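You operate a simulated robot arm through the tools that you are given. There is no shell and no other tool. Be economical: measure what you need, move in short steps, check, and stop when the job is done.

You are at the controls of a simulated robot arm. One attempt, no reset.

Task
Set the blue divider to A and the green one to E.
Fine: lift each knob to slide it and push it down again.

The check looks at the end state, three seconds after you hand in, the way a careful person would. Anything else that was tipped, shoved, dropped, spilled or broken makes it a failure.

Robot
A 6-joint arm with a two-finger gripper, on a carriage that runs on a rail from [0.002, 2.336] to [0, -0.004] (x, y) and turns from 2.618 to 8.412 rad about z. Base frame: it is fixed where the carriage stands at the start and does not move with it; the origin is on the floor, on the carriage's upright axis, x ahead of it, y to its left, z up. Readings come in m, rad, newtons and seconds.
Its first joint turns from -2.897 to 2.897 rad. Places, roughly: blue divider [1.1, 0.2, 0.9]; blue divider knob [1, 0.2, 1]; green divider [1.1, 0, 0.9]; green divider knob [1, 0, 1]. Payload 5 kg.
Tool frame: the origin (TCP) lies between the finger pads and is the grasp point; the fingertips stand 0.03 m ahead of it; z points along the fingers, y is the line along which they close. The gripper opens to 0.176 m. The gripper's body begins 0.153 m behind the TCP.
Orientation is that of the tool frame in the base frame, as [roll, pitch, yaw] about the fixed x, y, z axes, in that order (R = Rz(yaw) Ry(pitch) Rx(roll)). With the fingers straight down and closing along the base's y, the tool's x points along the base's -x, its y along +y and its z along -z.

Tools
- The arm moves only by the tool move_arm. Its argument "deltas" is a list of rows, each a list of 7 numbers: the shift along the base's x, y, z in m, then the turn, a rotation vector about the base's x, y, z in degrees, then the opening in per cent of the stroke, from 0 (shut) to 100 (fully open). In form: [[dx, dy, dz, wx, wy, wz, claw], ...]. A call has 1 to 12 rows; each row is the pose to reach, as a shift and turn from the pose commanded when the call began. Each row takes 0.2 s and may step no farther than 0.05 m and 0.15 rad from the row before; otherwise, or with a gripper value out of range, the whole call is refused. Where a pose cannot be reached the arm comes as near as it can. A force on the tool above 60 N (or 10 N above the force at the start of the call, whichever is more), or a blocked arm, ends the call early, and 0.2 s more pass. Each finger halts on what it meets, pressing with about 40 N; the grip force reading is that of the motor and also rises with nothing between the fingers. The clock runs only during rows and for 0.2 s after the last one: add rows that repeat a pose to give the fingers time. The reply holds the time, the measured pose of the TCP, the force on the tool along the base axes, the opening and the grip force, in the units named above and with some noise, with the torque about the TCP (base axes, N m) and any sound that the robot's microphone picked up.
- Cameras (640 x 400 px; columns grow to the right, rows downward): "scene" is now at [0.0649, 0.1891, 1.7036]; the picture's right is [-0.23, -0.97, 0.00], its down [-0.56, 0.13, -0.82] and it looks along [0.80, -0.19, -0.57] (base axes); focal length 294 px, centre (320, 200). "wrist" rides on the gripper at [0.067, -0.009, -0.184] in the tool frame; the picture's right is [0.14, 0.99, 0.00], its down [-0.92, 0.13, -0.36] and it looks along [-0.36, 0.05, 0.93] (tool axes); focal length 251 px, centre (320, 200). There is no depth. A picture from a camera that has moved, and an enlarged one, comes with that camera's place and axes in the base frame and with its lens.
- camera(camera): a new picture of that camera. It takes no simulated time.
- move_column(by): slides the trunk up (or, below 0, down) by that many m; the arm and the scene camera ride with it, the base frame stays. It gives what a move gives, with no picture.
- base_move(legs): drives the robot by 1 to 6 legs, each [ahead, left, turn to the left] in m, m and rad, along the robot's own axes; the way and the turn of a leg run together, so that a leg with both is an arc; at most 1.5 m and 3.142 rad a leg. The arm and the cameras ride along, it lands a little off, and it stops where it bumps. It keeps to its track: a leg is cut to what the track allows. It gives what a move gives.
- head_to(pan, tilt): turns the head with the scene camera to pan (to the left, within 2.094 rad either way) and tilt (down, from -0.506 to 1.204), counted from straight ahead of the robot. It gives what a move gives.
- enlarge(camera, box): a new picture of the part [left, top, right, bottom] of that camera's present view, enlarged. It takes no simulated time.
- finish_job(): hands the job in; it is judged then, once.

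Work in short steps. Places have to be worked out from the pictures, the camera data and where the tool is seen: move nearer, look again, correct. Check each grasp and each placing, and mend what went wrong. You have 120 turns and 78 pictures in all, those below and enlarged ones among them. Open the gripper and draw the arm clear of the work before you hand the job in, unless the task says otherwise; then end with one line.

The tools are called after "Request:" as name(argument=value, ...) on one line, values as JSON. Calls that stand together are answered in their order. move_arm: Moves the arm, as the interface text tells. Its arguments: {"type":"object","properties":{"deltas":{"type":"array","items":{"type":"array","items":{"type":"number"}}}},"required":["deltas"]} The other tools are called the same way: move_column (by) slides the trunk up or down; base_move (legs) drives the base; head_to (pan, tilt) turns the head that bears the scene camera; camera (camera) takes a picture; enlarge (camera, box) takes an enlarged picture of a part of a camera's view; finish_job () hands the job in.

At the start:

```text
clock: 0.0
position: [0.5876, -0.0059, 1.1893]
ee_rot: [-3.141, 0.0, -3.14]
contact_force: [0.7, 0.5, -0.3]
torque: [0.0, 0.0, -0.01]
gripper_width: 0.1759
finger_force: 0.0
trunk travel left (down, up): [-0.25, 0.1]
robot x, y, heading: [-0.0011, 0.0007, -0.002]
head pan, tilt: [-0.234, 0.611]
```

scene: 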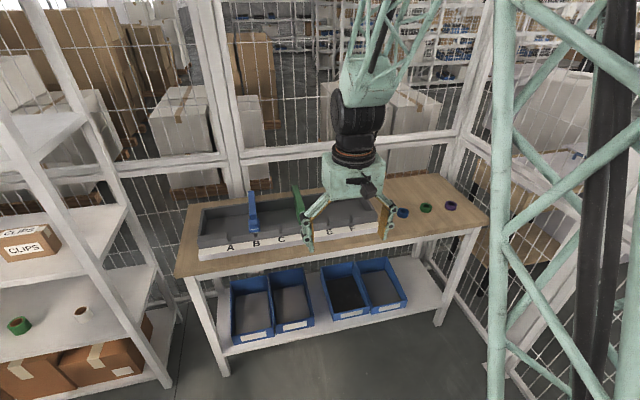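
wrist: 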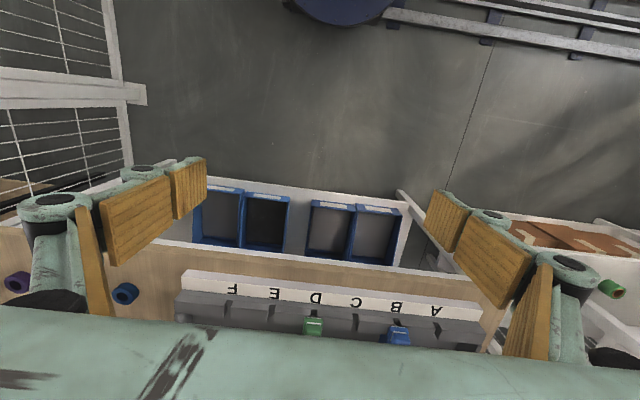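

I take enlarged views of the divider box from both cameras to see the slots and knobs.

Request:
enlarge(camera="scene", box=[180, 170, 420, 280])

Request:
enlarge(camera="wrist", box=[160, 250, 500, 400])

```text
2.67 times, centred on (300, 225) of scene
camera zoom: at [0.0649, 0.1891, 1.7036], right [-0.23, -0.97, 0.0], down [-0.56, 0.13, -0.82], along [0.8, -0.19, -0.57], focal length 785 px, centre (373, 133)
```

zoom: 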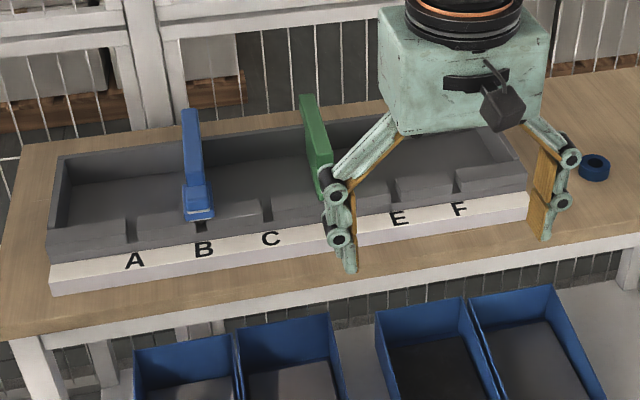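

```text
1.88 times, centred on (330, 325) of wrist
camera zoom: at [0.52, -0.015, 1.373], right [-0.14, 0.99, 0.0], down [0.92, 0.13, 0.36], along [0.36, 0.05, -0.93], focal length 473 px, centre (301, -35)
```

zoom: 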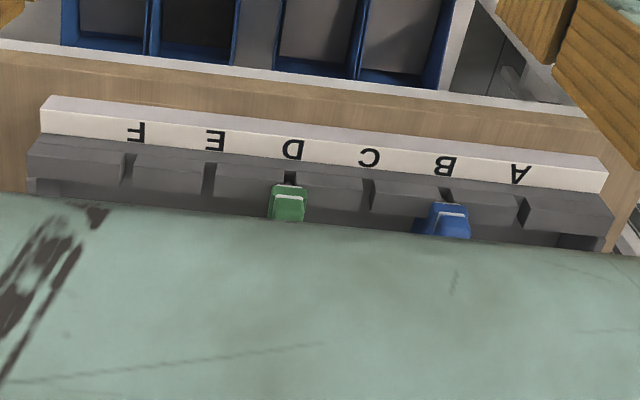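

Blue stands at B (y≈0.23) and green at D (y≈0.03). Slot pitch is about 0.098 and the knobs are at x≈0.985, z≈0.94. I drive left so the arm faces the blue divider, then look.

Request:
base_move(legs=[[0, 0.27, 0]])

Request:
camera(camera="wrist")

Request:
enlarge(camera="scene", box=[240, 150, 480, 300])

```text
clock: 2.0
position: [0.5869, 0.2649, 1.1875]
ee_rot: [-3.139, 0.002, 3.137]
contact_force: [0.3, 0.2, 0.5]
torque: [-0.03, -0.03, -0.02]
gripper_width: 0.1762
finger_force: 0.0
trunk travel left (down, up): [-0.25, 0.1]
robot x, y, heading: [0.0007, 0.2726, -0.007]
head pan, tilt: [-0.234, 0.611]
```

```text
73 pictures are left
camera wrist: at [0.5202, 0.2564, 1.373], right [-0.14, 0.99, 0.0], down [0.92, 0.13, 0.36], along [0.36, 0.05, -0.93], focal length 251 px, centre (320, 200)
```

wrist: 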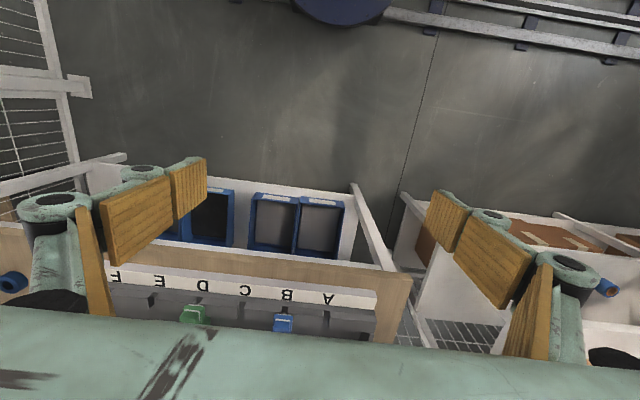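

```text
2.67 times, centred on (360, 225) of scene
camera zoom: at [0.0658, 0.462, 1.7036], right [-0.24, -0.97, 0.0], down [-0.56, 0.13, -0.82], along [0.8, -0.19, -0.57], focal length 785 px, centre (213, 133)
```

zoom: 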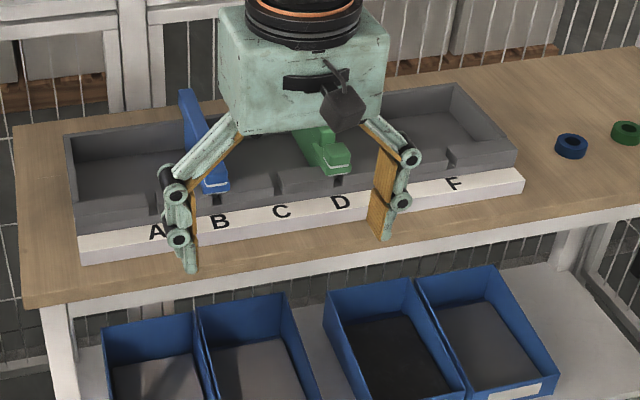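

I advance the arm to above and short of the blue knob, narrowing the gripper to half.

Request:
move_arm(deltas=[[0.04, 0, 0, 0, 0, 0, 50], [0.08, 0, 0, 0, 0, 0, 50], [0.12, -0.005, 0, 0, 0, 0, 50], [0.16, -0.01, 0, 0, 0, 0, 50], [0.2, -0.015, 0, 0, 0, 0, 50], [0.24, -0.02, 0, 0, 0, 0, 50], [0.28, -0.025, 0, 0, 0, 0, 50], [0.31, -0.03, 0, 0, 0, 0, 50], [0.31, -0.03, 0, 0, 0, 0, 50]])

Request:
camera(camera="wrist")

Request:
enlarge(camera="scene", box=[240, 110, 480, 260])

```text
clock: 4.0
position: [0.8986, 0.2347, 1.1862]
ee_rot: [3.141, 0.0, 3.137]
contact_force: [0.6, -0.7, -0.9]
torque: [0.04, 0.11, 0.0]
gripper_width: 0.0882
finger_force: 0.0
trunk travel left (down, up): [-0.25, 0.1]
robot x, y, heading: [-0.0021, 0.2707, -0.002]
head pan, tilt: [-0.234, 0.611]
```

```text
71 pictures are left
camera wrist: at [0.8324, 0.226, 1.3706], right [-0.14, 0.99, 0.0], down [0.92, 0.13, 0.36], along [0.36, 0.05, -0.93], focal length 251 px, centre (320, 200)
```

wrist: 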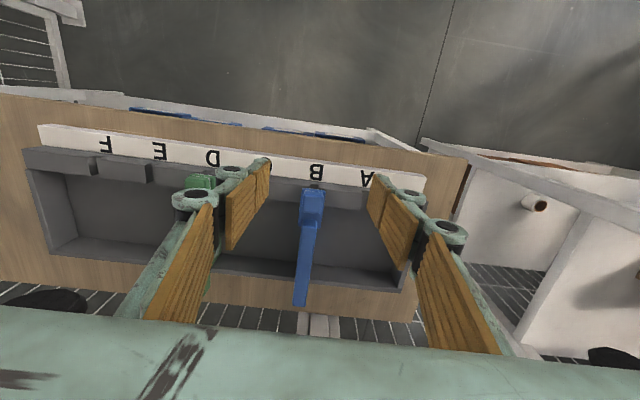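

```text
2.67 times, centred on (360, 185) of scene
camera zoom: at [0.0665, 0.4619, 1.7036], right [-0.24, -0.97, 0.0], down [-0.56, 0.13, -0.82], along [0.8, -0.19, -0.57], focal length 785 px, centre (213, 240)
```

zoom: 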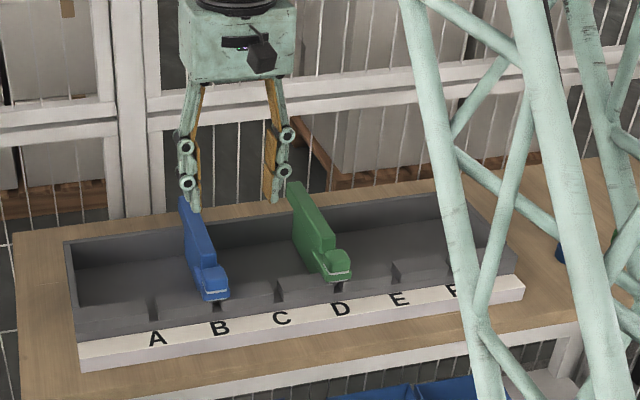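

Request:
enlarge(camera="wrist", box=[240, 150, 400, 250])

Request:
enlarge(camera="scene", box=[260, 180, 400, 250])

```text
4.00 times, centred on (320, 200) of wrist
camera zoom: at [0.8324, 0.226, 1.3706], right [-0.14, 0.99, 0.0], down [0.92, 0.13, 0.36], along [0.36, 0.05, -0.93], focal length 1006 px, centre (320, 200)
```

zoom: 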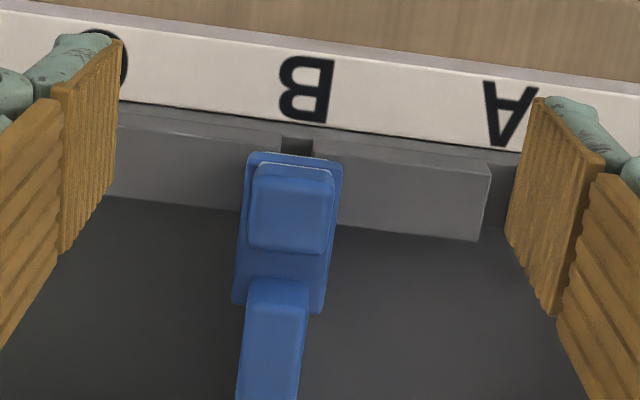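

```text
4.57 times, centred on (330, 215) of scene
camera zoom: at [0.0665, 0.4619, 1.7036], right [-0.24, -0.97, 0.0], down [-0.56, 0.13, -0.82], along [0.8, -0.19, -0.57], focal length 1346 px, centre (274, 131)
```

zoom: 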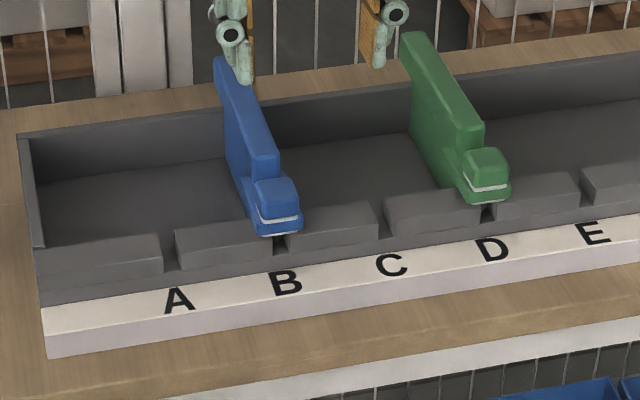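

Knob block is at about (0.99, 0.236), top z≈0.97, ~0.033 wide, on a slightly wider foot. I go down to just above it.

Request:
move_arm(deltas=[[0.045, 0, -0.01, 0, 0, 0, 50], [0.085, 0.001, -0.04, 0, 0, 0, 50], [0.085, 0.001, -0.08, 0, 0, 0, 50], [0.085, 0.001, -0.12, 0, 0, 0, 50], [0.085, 0.001, -0.15, 0, 0, 0, 50], [0.085, 0.001, -0.15, 0, 0, 0, 50]])

Request:
camera(camera="wrist")

Request:
enlarge(camera="scene", box=[260, 160, 400, 250])

```text
clock: 5.4
position: [0.9843, 0.2375, 1.037]
ee_rot: [-3.141, 0.001, 3.138]
contact_force: [0.3, 0.0, -0.6]
torque: [0.02, 0.11, -0.01]
gripper_width: 0.0882
finger_force: 0.1
trunk travel left (down, up): [-0.25, 0.1]
robot x, y, heading: [-0.0, 0.2779, -0.003]
head pan, tilt: [-0.234, 0.611]
```

```text
67 pictures are left
camera wrist: at [0.9171, 0.2278, 1.2217], right [-0.14, 0.99, 0.0], down [0.92, 0.13, 0.36], along [0.36, 0.05, -0.93], focal length 251 px, centre (320, 200)
```

wrist: 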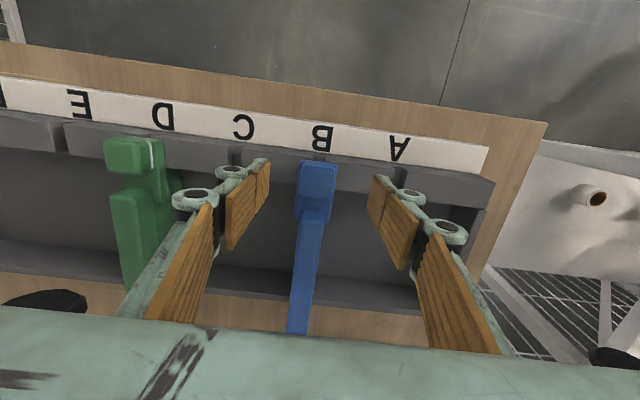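

```text
4.44 times, centred on (330, 205) of scene
camera zoom: at [0.0663, 0.4619, 1.7037], right [-0.24, -0.97, 0.0], down [-0.56, 0.13, -0.82], along [0.8, -0.19, -0.57], focal length 1308 px, centre (276, 178)
```

zoom: 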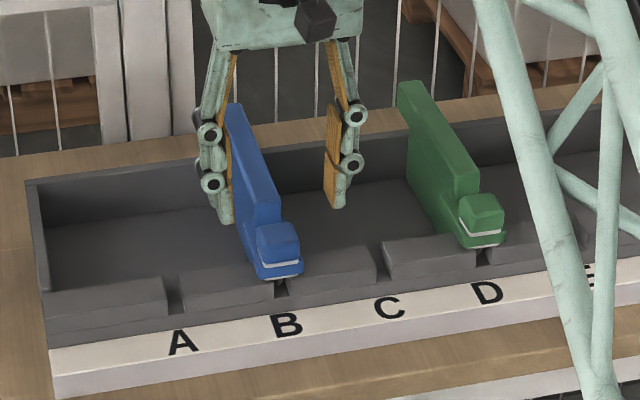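

The knob is at (0.992, 0.236), top z≈0.975. I descend so the tips are around z≈0.95 and look.

Request:
move_arm(deltas=[[0.006, -0.001, -0.02, 0, 0, 0, 40], [0.006, -0.001, -0.04, 0, 0, 0, 40], [0.006, -0.001, -0.057, 0, 0, 0, 40], [0.006, -0.001, -0.057, 0, 0, 0, 40]])

Request:
enlarge(camera="wrist", box=[200, 100, 440, 250])

Request:
enlarge(camera="scene", box=[280, 180, 380, 240])

```text
clock: 6.4
position: [0.9886, 0.2344, 0.9825]
ee_rot: [3.14, 0.0, 3.137]
contact_force: [-0.4, 0.5, -0.6]
torque: [-0.01, 0.01, 0.0]
gripper_width: 0.0704
finger_force: 0.0
trunk travel left (down, up): [-0.25, 0.1]
robot x, y, heading: [0.0002, 0.2719, 0.002]
head pan, tilt: [-0.234, 0.611]
```

```text
2.67 times, centred on (320, 175) of wrist
camera zoom: at [0.9216, 0.2261, 1.1664], right [-0.14, 0.99, 0.0], down [0.92, 0.13, 0.36], along [0.36, 0.05, -0.93], focal length 670 px, centre (320, 267)
```

zoom: 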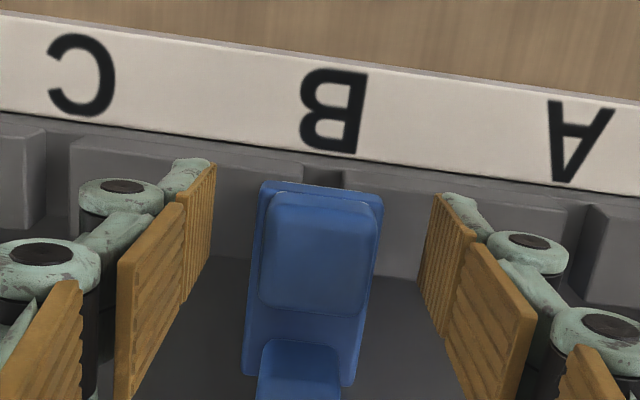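

```text
6.40 times, centred on (330, 210) of scene
camera zoom: at [0.0662, 0.4619, 1.7036], right [-0.24, -0.97, 0.0], down [-0.56, 0.13, -0.82], along [0.8, -0.19, -0.57], focal length 1884 px, centre (256, 136)
```

zoom: 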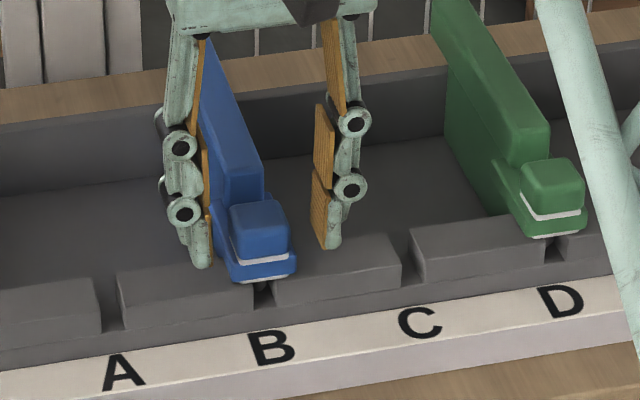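

The tips (z≈0.952) are a bit below the foot's top (≈0.962). I raise 1.2 cm and close on the knob block.

Request:
move_arm(deltas=[[-0.002, 0.001, 0.012, 0, 0, 0, 40], [-0.002, 0.001, 0.012, 0, 0, 0, 25], [-0.002, 0.001, 0.012, 0, 0, 0, 14], [-0.002, 0.001, 0.012, 0, 0, 0, 10], [-0.002, 0.001, 0.012, 0, 0, 0, 10]])

Request:
enlarge(camera="wrist", box=[200, 100, 440, 250])

Request:
enlarge(camera="scene", box=[280, 180, 380, 240])

```text
clock: 7.6
position: [0.9866, 0.2373, 0.9933]
ee_rot: [-3.141, -0.001, 3.138]
contact_force: [3.4, -2.3, -1.3]
torque: [-0.14, -0.15, 0.34]
gripper_width: 0.0353
finger_force: 45.4
trunk travel left (down, up): [-0.25, 0.1]
robot x, y, heading: [-0.0014, 0.2724, -0.001]
head pan, tilt: [-0.234, 0.611]
```

```text
2.67 times, centred on (320, 175) of wrist
camera zoom: at [0.9199, 0.2274, 1.1777], right [-0.14, 0.99, 0.0], down [0.92, 0.13, 0.36], along [0.36, 0.05, -0.93], focal length 670 px, centre (320, 267)
```

zoom: 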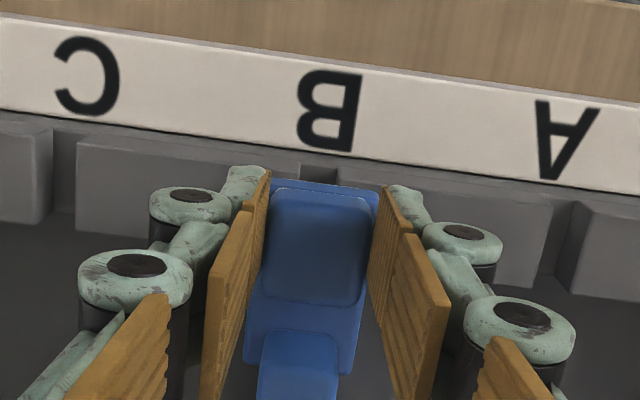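

```text
6.40 times, centred on (330, 210) of scene
camera zoom: at [0.0661, 0.4618, 1.7036], right [-0.24, -0.97, 0.0], down [-0.56, 0.14, -0.82], along [0.8, -0.19, -0.57], focal length 1884 px, centre (256, 136)
```

zoom: 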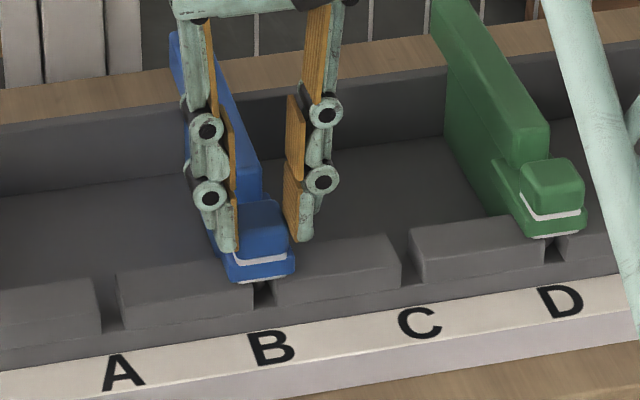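

Width 0.0353 with firm grip: the knob is held. I lift it gently 15 mm and watch the forces.

Request:
move_arm(deltas=[[0, 0, 0.005, 0, 0, 0, 10], [0, 0, 0.01, 0, 0, 0, 10], [0, 0, 0.015, 0, 0, 0, 10], [0, 0, 0.015, 0, 0, 0, 10]])

Request:
enlarge(camera="scene", box=[280, 180, 380, 240])

```text
clock: 8.6
position: [0.9855, 0.2358, 1.009]
ee_rot: [-3.141, 0.003, 3.139]
contact_force: [9.8, -1.1, 0.3]
torque: [-0.06, -0.65, 0.26]
gripper_width: 0.0354
finger_force: 44.6
trunk travel left (down, up): [-0.25, 0.1]
robot x, y, heading: [0.0009, 0.2735, -0.007]
head pan, tilt: [-0.234, 0.611]
```

```text
6.40 times, centred on (330, 210) of scene
camera zoom: at [0.0663, 0.4619, 1.7036], right [-0.24, -0.97, 0.0], down [-0.56, 0.13, -0.82], along [0.8, -0.19, -0.57], focal length 1884 px, centre (256, 136)
```

zoom: 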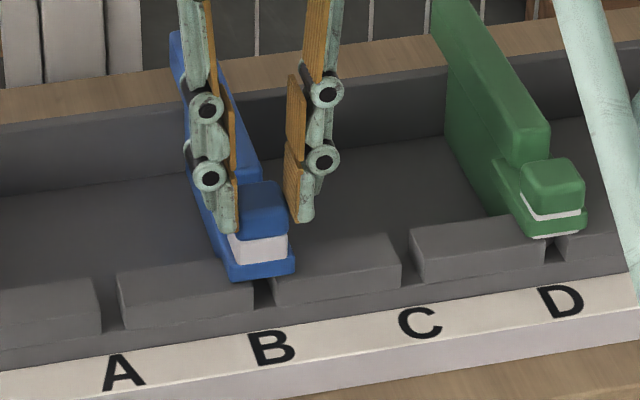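

The knob rises on a white stem while the divider stays; no upward resistance yet. I lift further until it stops.

Request:
move_arm(deltas=[[0.001, 0, 0.004, 0, 0, 0, 10], [0.001, 0, 0.008, 0, 0, 0, 10], [0.001, 0, 0.008, 0, 0, 0, 10]])

Request:
enlarge(camera="scene", box=[280, 180, 380, 240])

```text
clock: 9.4
position: [0.9852, 0.2363, 1.0144]
ee_rot: [3.141, -0.005, 3.138]
contact_force: [-0.1, 0.1, -32.9]
torque: [0.0, 0.15, 0.35]
gripper_width: 0.036
finger_force: 44.9
trunk travel left (down, up): [-0.25, 0.1]
robot x, y, heading: [0.0004, 0.2762, -0.006]
head pan, tilt: [-0.234, 0.611]
```

```text
6.40 times, centred on (330, 210) of scene
camera zoom: at [0.0679, 0.4619, 1.7033], right [-0.24, -0.97, 0.0], down [-0.56, 0.13, -0.82], along [0.8, -0.19, -0.57], focal length 1884 px, centre (256, 136)
```

zoom: 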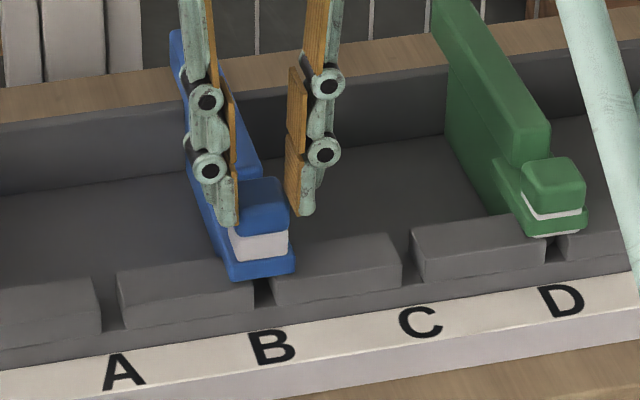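

The stop is reached (33 N). I ease down 4 mm and slide 25 mm towards A, watching forces.

Request:
move_arm(deltas=[[0.001, 0, -0.004, 0, 0, 0, 10], [0.001, 0.008, -0.004, 0, 0, 0, 10], [0.001, 0.016, -0.004, 0, 0, 0, 10], [0.001, 0.025, -0.004, 0, 0, 0, 10], [0.001, 0.025, -0.004, 0, 0, 0, 10]])

Request:
enlarge(camera="scene", box=[260, 160, 380, 240])

Request:
camera(camera="wrist")

```text
clock: 10.6
position: [0.9872, 0.2618, 1.0125]
ee_rot: [3.141, 0.0, 3.139]
contact_force: [-33.5, 0.7, 1.5]
torque: [-0.03, 1.13, 0.15]
gripper_width: 0.0356
finger_force: 45.2
trunk travel left (down, up): [-0.25, 0.1]
robot x, y, heading: [-0.0005, 0.2774, -0.009]
head pan, tilt: [-0.234, 0.611]
```

```text
5.00 times, centred on (320, 200) of scene
camera zoom: at [0.0638, 0.4621, 1.7037], right [-0.23, -0.97, 0.0], down [-0.56, 0.13, -0.82], along [0.8, -0.19, -0.57], focal length 1472 px, centre (320, 200)
```

zoom: 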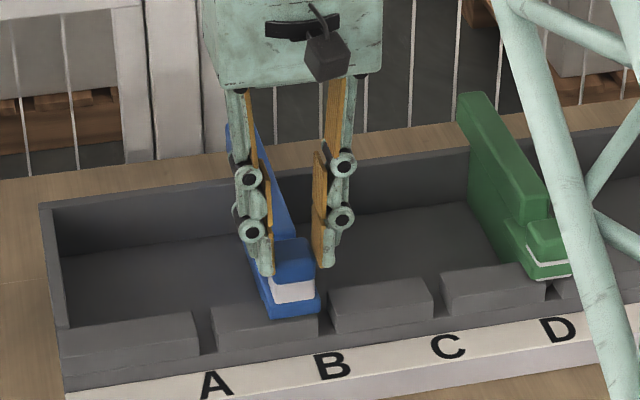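

```text
58 pictures are left
camera wrist: at [0.9201, 0.2528, 1.1978], right [-0.14, 0.99, 0.0], down [0.92, 0.13, 0.36], along [0.36, 0.05, -0.93], focal length 251 px, centre (320, 200)
```

wrist: 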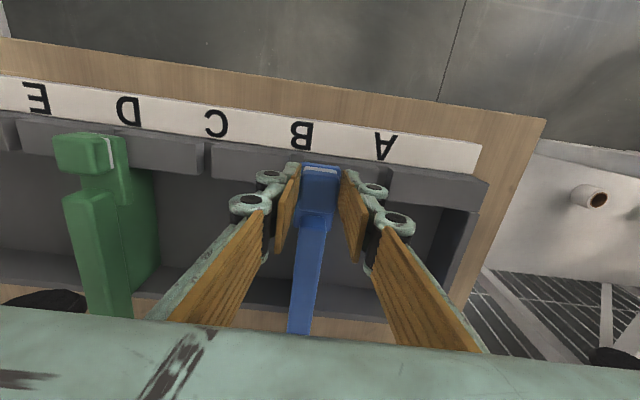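

It slides freely, with some x strain; I trim x by 2 mm and slide on to y≈0.332 (pitch ≈0.0965).

Request:
move_arm(deltas=[[-0.002, 0.01, 0, 0, 0, 0, 10], [-0.002, 0.022, 0, 0, 0, 0, 10], [-0.002, 0.034, 0, 0, 0, 0, 10], [-0.002, 0.046, 0, 0, 0, 0, 10], [-0.002, 0.058, 0, 0, 0, 0, 10], [-0.002, 0.07, 0, 0, 0, 0, 10], [-0.002, 0.07, 0, 0, 0, 0, 10]])

Request:
enlarge(camera="scene", box=[260, 190, 350, 250])

Request:
enlarge(camera="wrist", box=[200, 100, 440, 250])

```text
clock: 12.2
position: [0.9876, 0.3315, 1.0128]
ee_rot: [3.141, 0.004, 3.138]
contact_force: [14.3, 4.7, 1.9]
torque: [0.31, -1.64, 0.05]
gripper_width: 0.0355
finger_force: 44.5
trunk travel left (down, up): [-0.25, 0.1]
robot x, y, heading: [0.0011, 0.2721, -0.004]
head pan, tilt: [-0.234, 0.611]
```

```text
6.67 times, centred on (305, 220) of scene
camera zoom: at [0.0663, 0.4624, 1.7035], right [-0.23, -0.97, 0.0], down [-0.56, 0.13, -0.82], along [0.8, -0.19, -0.57], focal length 1962 px, centre (420, 67)
```

zoom: 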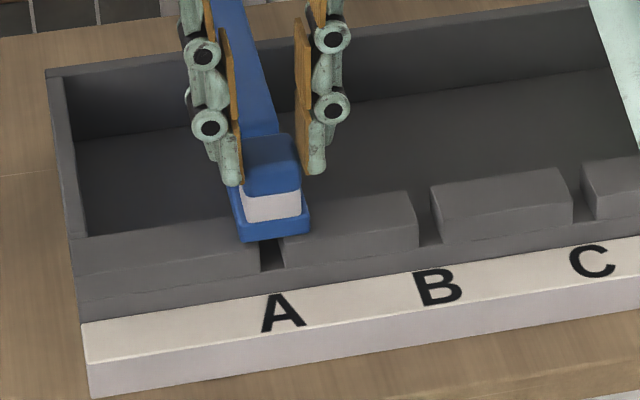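

```text
2.67 times, centred on (320, 175) of wrist
camera zoom: at [0.9199, 0.3231, 1.1964], right [-0.14, 0.99, 0.0], down [0.92, 0.13, 0.36], along [0.36, 0.05, -0.93], focal length 670 px, centre (320, 267)
```

zoom: 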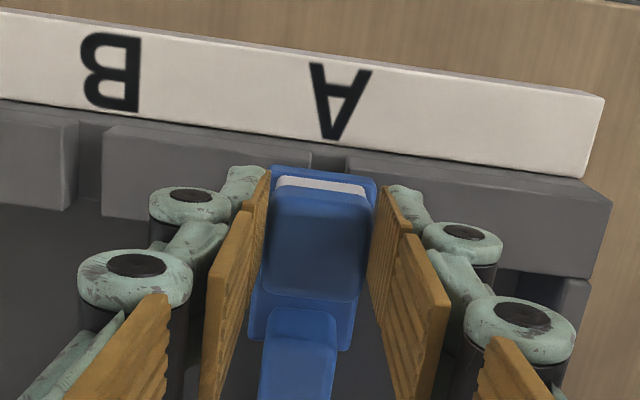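

Comparing the notch-to-foot alignment in the wrist view with the seated one at B, the divider is about 3–4 mm short of A. I nudge 3 mm more and look.

Request:
move_arm(deltas=[[0.001, 0.002, 0, 0, 0, 0, 10], [0.001, 0.0035, 0, 0, 0, 0, 10], [0.001, 0.0035, 0, 0, 0, 0, 10]])

Request:
enlarge(camera="scene", box=[285, 205, 325, 235])

Request:
enlarge(camera="wrist", box=[200, 100, 440, 250])

```text
clock: 13.0
position: [0.9875, 0.3342, 1.0119]
ee_rot: [-3.141, -0.002, 3.138]
contact_force: [7.2, -0.2, -0.3]
torque: [0.02, -0.08, 0.13]
gripper_width: 0.0355
finger_force: 44.9
trunk travel left (down, up): [-0.25, 0.1]
robot x, y, heading: [0.0051, 0.2737, -0.004]
head pan, tilt: [-0.234, 0.611]
```

```text
13.33 times, centred on (305, 220) of scene
camera zoom: at [0.0662, 0.4619, 1.7036], right [-0.24, -0.97, 0.0], down [-0.56, 0.13, -0.82], along [0.8, -0.19, -0.57], focal length 3925 px, centre (520, -67)
```

zoom: 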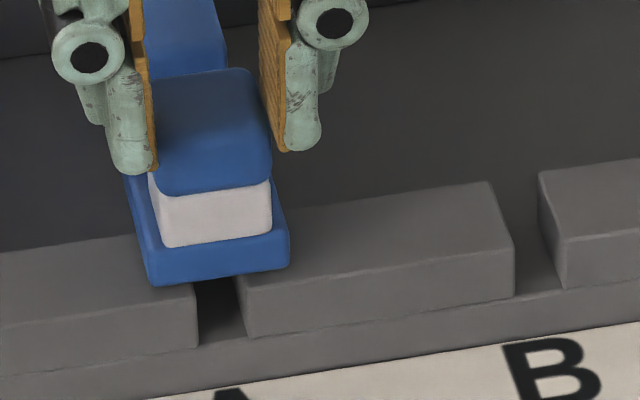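

```text
2.67 times, centred on (320, 175) of wrist
camera zoom: at [0.9206, 0.3257, 1.1967], right [-0.14, 0.99, 0.0], down [0.92, 0.13, 0.36], along [0.36, 0.05, -0.93], focal length 670 px, centre (320, 267)
```

zoom: 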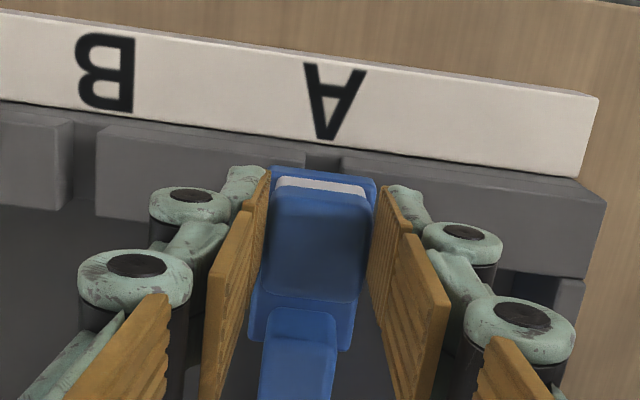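

Within about 1.5 mm now. I add 1.5 mm and press the knob down gently.

Request:
move_arm(deltas=[[0, 0.0015, 0, 0, 0, 0, 10], [0, 0.0015, -0.004, 0, 0, 0, 10], [0, 0.0015, -0.008, 0, 0, 0, 10], [0, 0.0015, -0.012, 0, 0, 0, 10], [0, 0.0015, -0.016, 0, 0, 0, 10], [0, 0.0015, -0.019, 0, 0, 0, 10], [0, 0.0015, -0.019, 0, 0, 0, 10]])

Request:
enlarge(camera="scene", box=[285, 205, 325, 235])

Request:
enlarge(camera="wrist", box=[200, 100, 440, 250])

```text
clock: 14.6
position: [0.9868, 0.336, 0.995]
ee_rot: [3.141, 0.003, 3.139]
contact_force: [3.4, -0.6, 21.2]
torque: [-0.01, 0.96, 0.27]
gripper_width: 0.0355
finger_force: 45.4
trunk travel left (down, up): [-0.25, 0.1]
robot x, y, heading: [-0.0001, 0.2712, -0.004]
head pan, tilt: [-0.234, 0.611]
```

```text
13.33 times, centred on (305, 220) of scene
camera zoom: at [0.0647, 0.4619, 1.7038], right [-0.24, -0.97, 0.0], down [-0.56, 0.13, -0.82], along [0.8, -0.19, -0.57], focal length 3925 px, centre (520, -67)
```

zoom: 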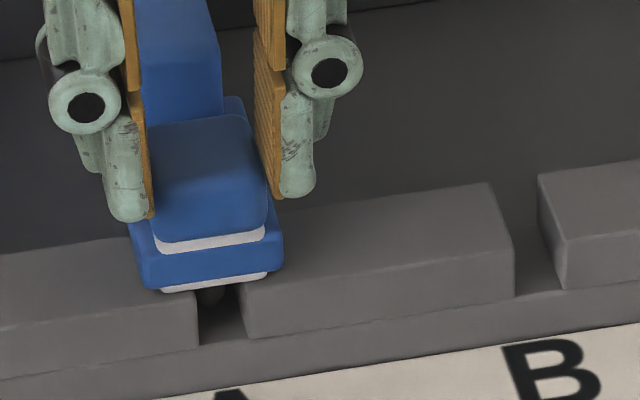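

```text
2.67 times, centred on (320, 175) of wrist
camera zoom: at [0.9199, 0.3277, 1.1795], right [-0.14, 0.99, 0.0], down [0.92, 0.13, 0.36], along [0.36, 0.05, -0.93], focal length 670 px, centre (320, 267)
```

zoom: 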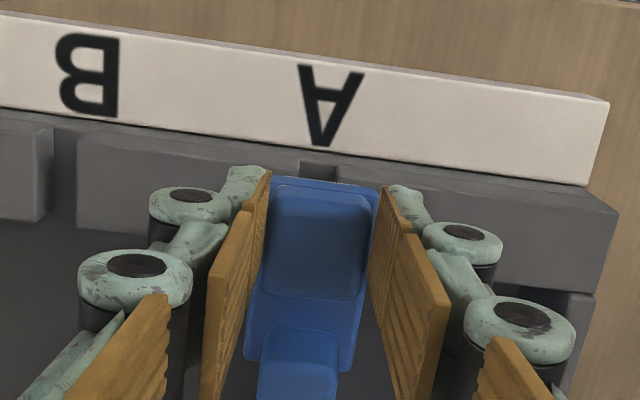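

It dropped into the notch, like the seated look at B. I press a touch more to seat it fully, then open.

Request:
move_arm(deltas=[[0, 0, -0.002, 0, 0, 0, 10], [0, 0, -0.003, 0, 0, 0, 10], [0, 0, -0.003, 0, 0, 0, 10]])

Request:
enlarge(camera="scene", box=[285, 205, 325, 235])

Request:
enlarge(camera="scene", box=[355, 190, 395, 220])

```text
clock: 15.4
position: [0.9857, 0.3353, 0.9922]
ee_rot: [-3.14, 0.004, 3.14]
contact_force: [10.0, 0.5, 34.3]
torque: [-0.01, -0.49, 0.39]
gripper_width: 0.0358
finger_force: 44.6
trunk travel left (down, up): [-0.25, 0.1]
robot x, y, heading: [0.001, 0.2738, 0.002]
head pan, tilt: [-0.234, 0.611]
```

```text
13.33 times, centred on (305, 220) of scene
camera zoom: at [0.0643, 0.4618, 1.7038], right [-0.24, -0.97, 0.0], down [-0.56, 0.14, -0.82], along [0.8, -0.19, -0.57], focal length 3925 px, centre (520, -67)
```

zoom: 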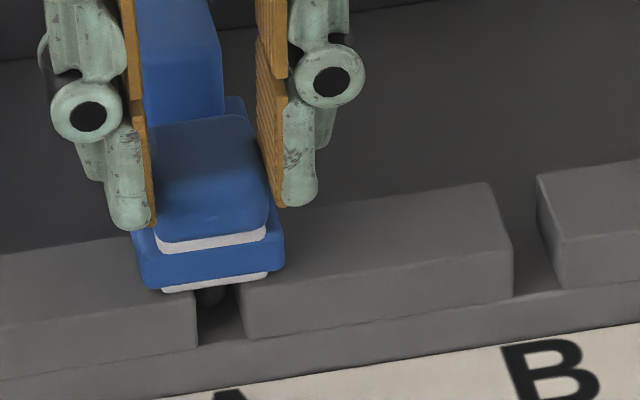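

```text
13.33 times, centred on (375, 205) of scene
camera zoom: at [0.0643, 0.4618, 1.7038], right [-0.24, -0.97, 0.0], down [-0.56, 0.14, -0.82], along [0.8, -0.19, -0.57], focal length 3925 px, centre (-413, 133)
```

zoom: 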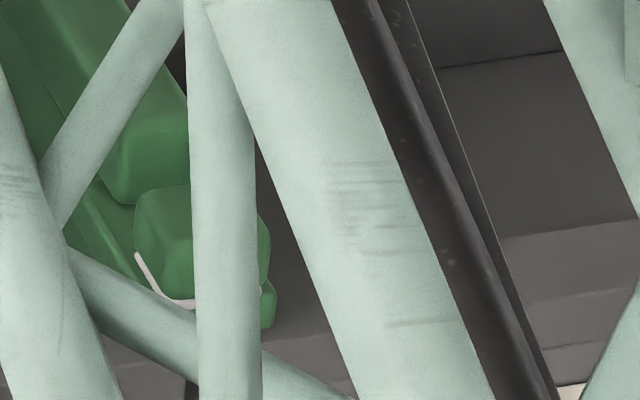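

Fully seated (it no longer moves; fingers slid). I relieve pressure, open, and rise.

Request:
move_arm(deltas=[[0, 0, 0.003, 0, 0, 0, 10], [0, 0, 0.003, 0, 0, 0, 25], [0, 0, 0.003, 0, 0, 0, 40], [0, 0, 0.003, 0, 0, 0, 40], [0, 0, 0.003, 0, 0, 0, 40], [0, 0, 0.03, 0, 0, 0, 40], [0, 0, 0.07, 0, 0, 0, 40], [0, 0, 0.11, 0, 0, 0, 40], [0, 0, 0.15, 0, 0, 0, 40], [0, 0, 0.15, 0, 0, 0, 40]])

Request:
enlarge(camera="scene", box=[250, 170, 350, 245])

Request:
enlarge(camera="wrist", box=[200, 100, 440, 250])

```text
clock: 17.6
position: [0.9831, 0.3362, 1.1404]
ee_rot: [3.141, 0.001, 3.138]
contact_force: [-0.7, -0.6, 0.3]
torque: [0.0, -0.14, 0.02]
gripper_width: 0.0705
finger_force: 0.0
trunk travel left (down, up): [-0.25, 0.1]
robot x, y, heading: [0.0006, 0.2759, -0.002]
head pan, tilt: [-0.234, 0.611]
```

```text
5.33 times, centred on (300, 208) of scene
camera zoom: at [0.065, 0.4619, 1.7035], right [-0.24, -0.97, 0.0], down [-0.56, 0.14, -0.82], along [0.8, -0.19, -0.57], focal length 1570 px, centre (427, 160)
```

zoom: 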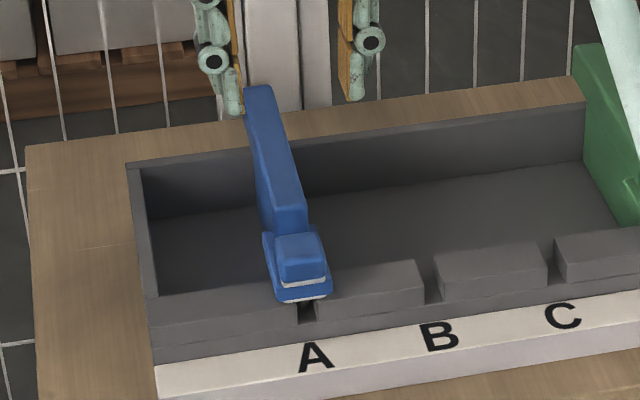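

```text
2.67 times, centred on (320, 175) of wrist
camera zoom: at [0.9162, 0.3275, 1.3252], right [-0.14, 0.99, 0.0], down [0.92, 0.13, 0.36], along [0.36, 0.05, -0.93], focal length 670 px, centre (320, 267)
```

zoom: 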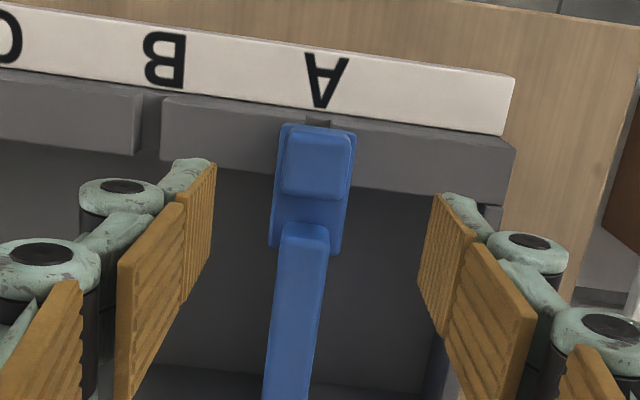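

Blue is seated at A. I rise a bit and drive right to face the green divider.

Request:
move_arm(deltas=[[-0.02, 0, 0.03, 0, 0, 0, 40], [-0.05, 0, 0.05, 0, 0, 0, 40]])

Request:
base_move(legs=[[0, -0.28, 0]])

Request:
camera(camera="wrist")

Request:
enlarge(camera="scene", box=[200, 150, 440, 260])

```text
clock: 18.2
position: [0.9323, 0.3368, 1.1921]
ee_rot: [-3.14, 0.003, 3.139]
contact_force: [-0.7, -0.3, 0.7]
torque: [0.02, -0.08, 0.0]
gripper_width: 0.0708
finger_force: 0.2
trunk travel left (down, up): [-0.25, 0.1]
robot x, y, heading: [-0.0018, 0.2736, -0.004]
head pan, tilt: [-0.234, 0.611]
```

```text
clock: 20.2
position: [0.9317, 0.0756, 1.191]
ee_rot: [-3.14, 0.0, -3.135]
contact_force: [0.4, -0.3, -0.1]
torque: [-0.15, 0.0, -0.01]
gripper_width: 0.0702
finger_force: 0.0
trunk travel left (down, up): [-0.25, 0.1]
robot x, y, heading: [-0.0014, 0.0006, 0.01]
head pan, tilt: [-0.234, 0.611]
```

```text
47 pictures are left
camera wrist: at [0.8648, 0.0659, 1.3751], right [-0.15, 0.99, 0.0], down [0.92, 0.14, 0.36], along [0.36, 0.05, -0.93], focal length 251 px, centre (320, 200)
```

wrist: 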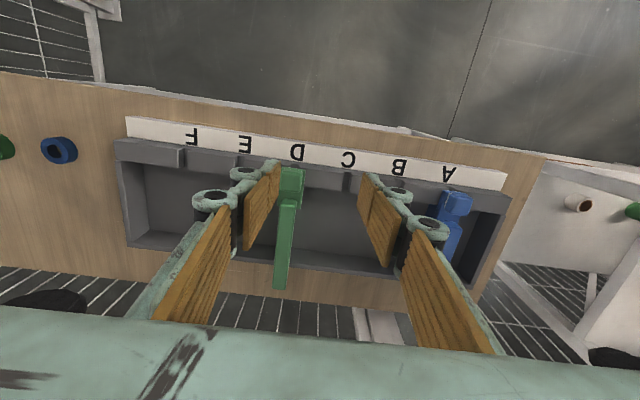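

```text
2.67 times, centred on (320, 205) of scene
camera zoom: at [0.0635, 0.1904, 1.7035], right [-0.22, -0.97, 0.0], down [-0.56, 0.13, -0.82], along [0.8, -0.18, -0.57], focal length 785 px, centre (320, 187)
```

zoom: 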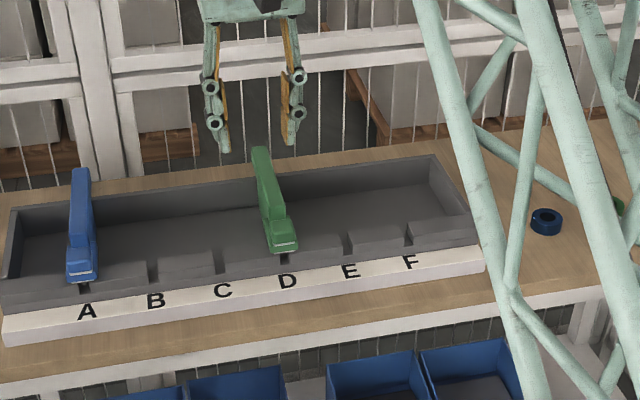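

Green knob computed at ≈(0.985, 0.036). I move above it with the slight yaw error corrected.

Request:
move_arm(deltas=[[0.03, -0.02, 0, 0, 0, -0.5, 40], [0.054, -0.0386, -0.02, 0, 0, -0.5, 40], [0.054, -0.0386, -0.06, 0, 0, -0.5, 40], [0.054, -0.0386, -0.1, 0, 0, -0.5, 40], [0.054, -0.0386, -0.14, 0, 0, -0.5, 40], [0.054, -0.0386, -0.15, 0, 0, -0.5, 40], [0.054, -0.0386, -0.15, 0, 0, -0.5, 40]])

Request:
enlarge(camera="wrist", box=[200, 100, 440, 250])

```text
clock: 21.8
position: [0.984, 0.0387, 1.0394]
ee_rot: [-3.141, 0.0, -3.141]
contact_force: [-0.2, 0.0, 0.9]
torque: [-0.03, -0.03, 0.01]
gripper_width: 0.0705
finger_force: 0.1
trunk travel left (down, up): [-0.25, 0.1]
robot x, y, heading: [-0.0017, -0.0008, 0.01]
head pan, tilt: [-0.234, 0.611]
```

```text
2.67 times, centred on (320, 175) of wrist
camera zoom: at [0.9177, 0.0285, 1.2249], right [-0.14, 0.99, 0.0], down [0.92, 0.13, 0.36], along [0.36, 0.05, -0.93], focal length 670 px, centre (320, 267)
```

zoom: 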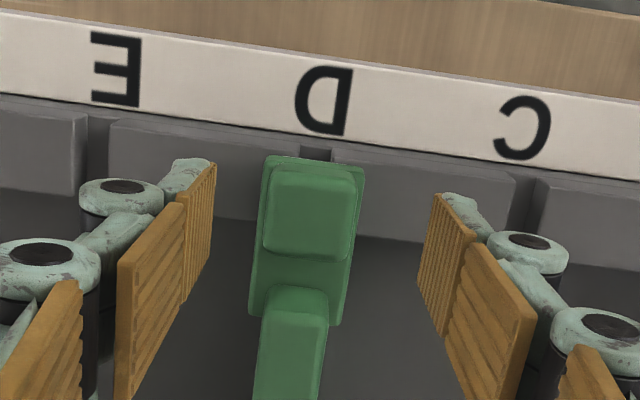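

Knob centre ≈(0.99, 0.0355). I shift −3 mm in y, descend to TCP z≈0.994 and close.

Request:
move_arm(deltas=[[0.003, -0.003, -0.02, 0, 0, 0, 40], [0.003, -0.003, -0.035, 0, 0, 0, 40], [0.003, -0.003, -0.045, 0, 0, 0, 40], [0.003, -0.003, -0.045, 0, 0, 0, 40], [0.003, -0.003, -0.045, 0, 0, 0, 25], [0.003, -0.003, -0.045, 0, 0, 0, 14], [0.003, -0.003, -0.045, 0, 0, 0, 10], [0.003, -0.003, -0.045, 0, 0, 0, 10]])

Request:
enlarge(camera="wrist", box=[200, 100, 440, 250])

Request:
enlarge(camera="scene", box=[270, 180, 370, 240])

```text
clock: 23.6
position: [0.9884, 0.0333, 0.995]
ee_rot: [3.141, 0.001, 3.141]
contact_force: [0.2, 2.2, -1.5]
torque: [0.03, -0.15, -0.01]
gripper_width: 0.0354
finger_force: 45.9
trunk travel left (down, up): [-0.25, 0.1]
robot x, y, heading: [-0.0004, -0.0023, 0.009]
head pan, tilt: [-0.234, 0.611]
```

```text
2.67 times, centred on (320, 175) of wrist
camera zoom: at [0.9218, 0.0253, 1.1798], right [-0.14, 0.99, 0.0], down [0.92, 0.13, 0.36], along [0.36, 0.05, -0.93], focal length 670 px, centre (320, 267)
```

zoom: 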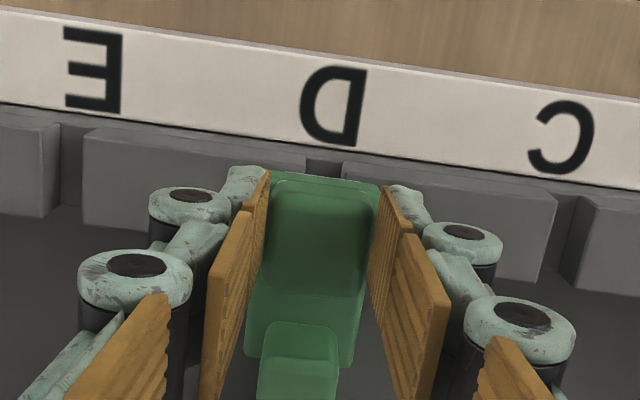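

```text
6.40 times, centred on (320, 210) of scene
camera zoom: at [0.0635, 0.1899, 1.7036], right [-0.22, -0.97, 0.0], down [-0.56, 0.13, -0.82], along [0.8, -0.18, -0.57], focal length 1884 px, centre (320, 136)
```

zoom: 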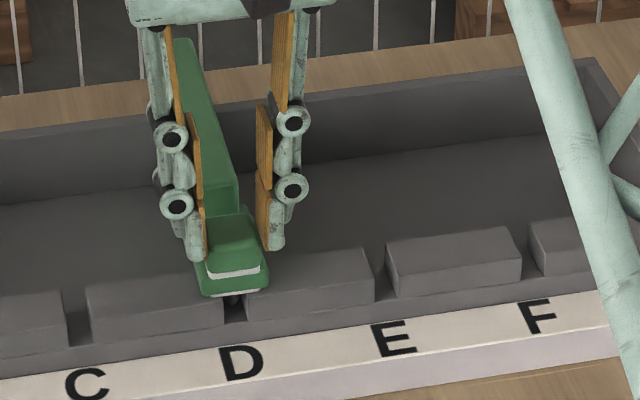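

Grip is firm (0.0354). I lift 18 mm and slide 96 mm towards E.

Request:
move_arm(deltas=[[0, 0, 0.006, 0, 0, 0, 10], [0, 0, 0.012, 0, 0, 0, 10], [0, 0, 0.018, 0, 0, 0, 10], [0, 0, 0.018, 0, 0, 0, 10], [0, -0.01, 0.018, 0, 0, 0, 10], [0, -0.022, 0.018, 0, 0, 0, 10], [0, -0.034, 0.018, 0, 0, 0, 10], [0, -0.046, 0.018, 0, 0, 0, 10], [0, -0.046, 0.018, 0, 0, 0, 10]])

Request:
enlarge(camera="scene", box=[270, 180, 370, 240])

```text
clock: 25.6
position: [0.9887, -0.0133, 1.0131]
ee_rot: [3.141, 0.0, -3.141]
contact_force: [13.1, -1.8, -1.0]
torque: [-0.05, -0.59, 0.11]
gripper_width: 0.0355
finger_force: 45.2
trunk travel left (down, up): [-0.25, 0.1]
robot x, y, heading: [0.0013, 0.0022, 0.014]
head pan, tilt: [-0.234, 0.611]
```

```text
6.40 times, centred on (320, 210) of scene
camera zoom: at [0.0642, 0.1897, 1.7036], right [-0.22, -0.97, 0.0], down [-0.56, 0.13, -0.82], along [0.8, -0.18, -0.57], focal length 1884 px, centre (320, 136)
```

zoom: 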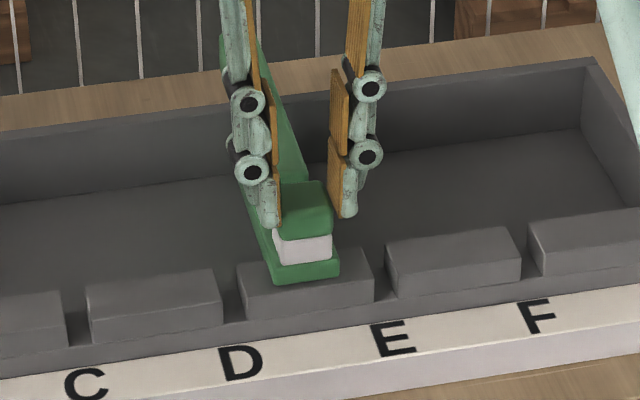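

Sliding well. I go on another 52 mm towards E.

Request:
move_arm(deltas=[[0.001, -0.012, 0, 0, 0, 0, 10], [0.001, -0.024, 0, 0, 0, 0, 10], [0.001, -0.036, 0, 0, 0, 0, 10], [0.001, -0.046, 0, 0, 0, 0, 10], [0.001, -0.052, 0, 0, 0, 0, 10], [0.001, -0.052, 0, 0, 0, 0, 10]])

Request:
enlarge(camera="scene", box=[270, 180, 370, 240])

Request:
enlarge(camera="wrist", box=[200, 100, 440, 250])

```text
clock: 27.0
position: [0.9893, -0.0648, 1.0127]
ee_rot: [3.14, -0.003, 3.141]
contact_force: [-16.6, -0.7, -5.5]
torque: [0.0, 1.4, -0.09]
gripper_width: 0.0357
finger_force: 45.0
trunk travel left (down, up): [-0.25, 0.1]
robot x, y, heading: [-0.0039, 0.0004, 0.006]
head pan, tilt: [-0.234, 0.611]
```

```text
6.40 times, centred on (320, 210) of scene
camera zoom: at [0.0629, 0.1898, 1.7036], right [-0.22, -0.97, 0.0], down [-0.56, 0.13, -0.82], along [0.8, -0.18, -0.57], focal length 1884 px, centre (320, 136)
```

zoom: 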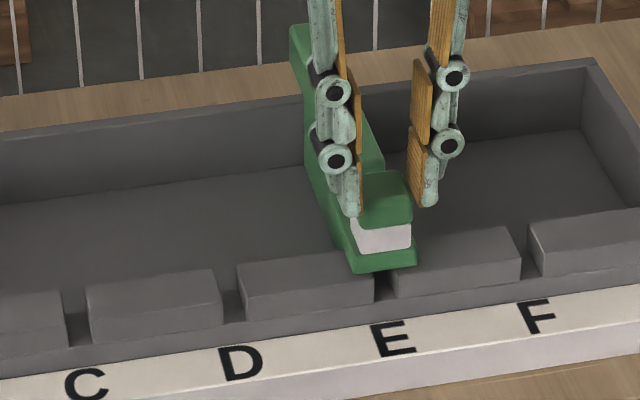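

```text
2.67 times, centred on (320, 175) of wrist
camera zoom: at [0.9221, -0.0741, 1.1979], right [-0.14, 0.99, 0.0], down [0.92, 0.13, 0.36], along [0.36, 0.05, -0.93], focal length 670 px, centre (320, 267)
```

zoom: 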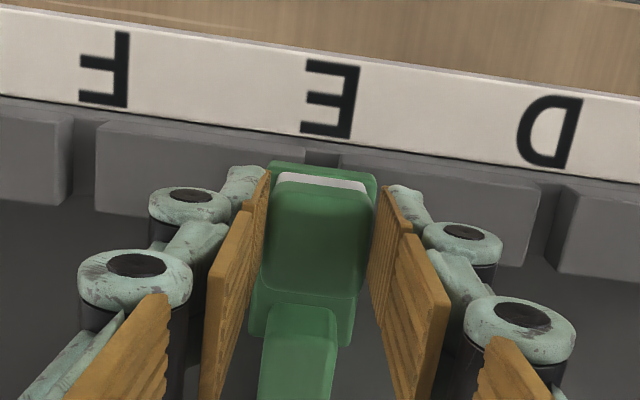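

The notch alignment matches the seated one within 1 mm. I press the knob down.

Request:
move_arm(deltas=[[-0.001, -0.0007, 0, 0, 0, 0, 10], [-0.001, -0.0007, -0.004, 0, 0, 0, 10], [-0.001, -0.0007, -0.008, 0, 0, 0, 10], [-0.001, -0.0007, -0.012, 0, 0, 0, 10], [-0.001, -0.0007, -0.016, 0, 0, 0, 10], [-0.001, -0.0007, -0.02, 0, 0, 0, 10], [-0.001, -0.0007, -0.022, 0, 0, 0, 10], [-0.001, -0.0007, -0.022, 0, 0, 0, 10]])

Request:
enlarge(camera="scene", box=[300, 195, 350, 230])

```text
clock: 28.8
position: [0.9893, -0.0653, 0.995]
ee_rot: [3.141, 0.003, -3.141]
contact_force: [-4.8, 0.9, 27.7]
torque: [0.03, 0.89, -0.04]
gripper_width: 0.0356
finger_force: 45.3
trunk travel left (down, up): [-0.25, 0.1]
robot x, y, heading: [-0.0008, 0.0023, 0.003]
head pan, tilt: [-0.234, 0.611]
```

```text
11.43 times, centred on (325, 212) of scene
camera zoom: at [0.0614, 0.19, 1.7039], right [-0.22, -0.97, 0.0], down [-0.56, 0.13, -0.82], along [0.8, -0.18, -0.57], focal length 3364 px, centre (263, 57)
```

zoom: 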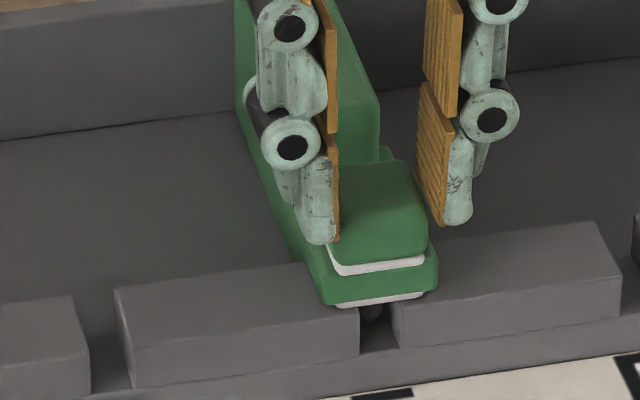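

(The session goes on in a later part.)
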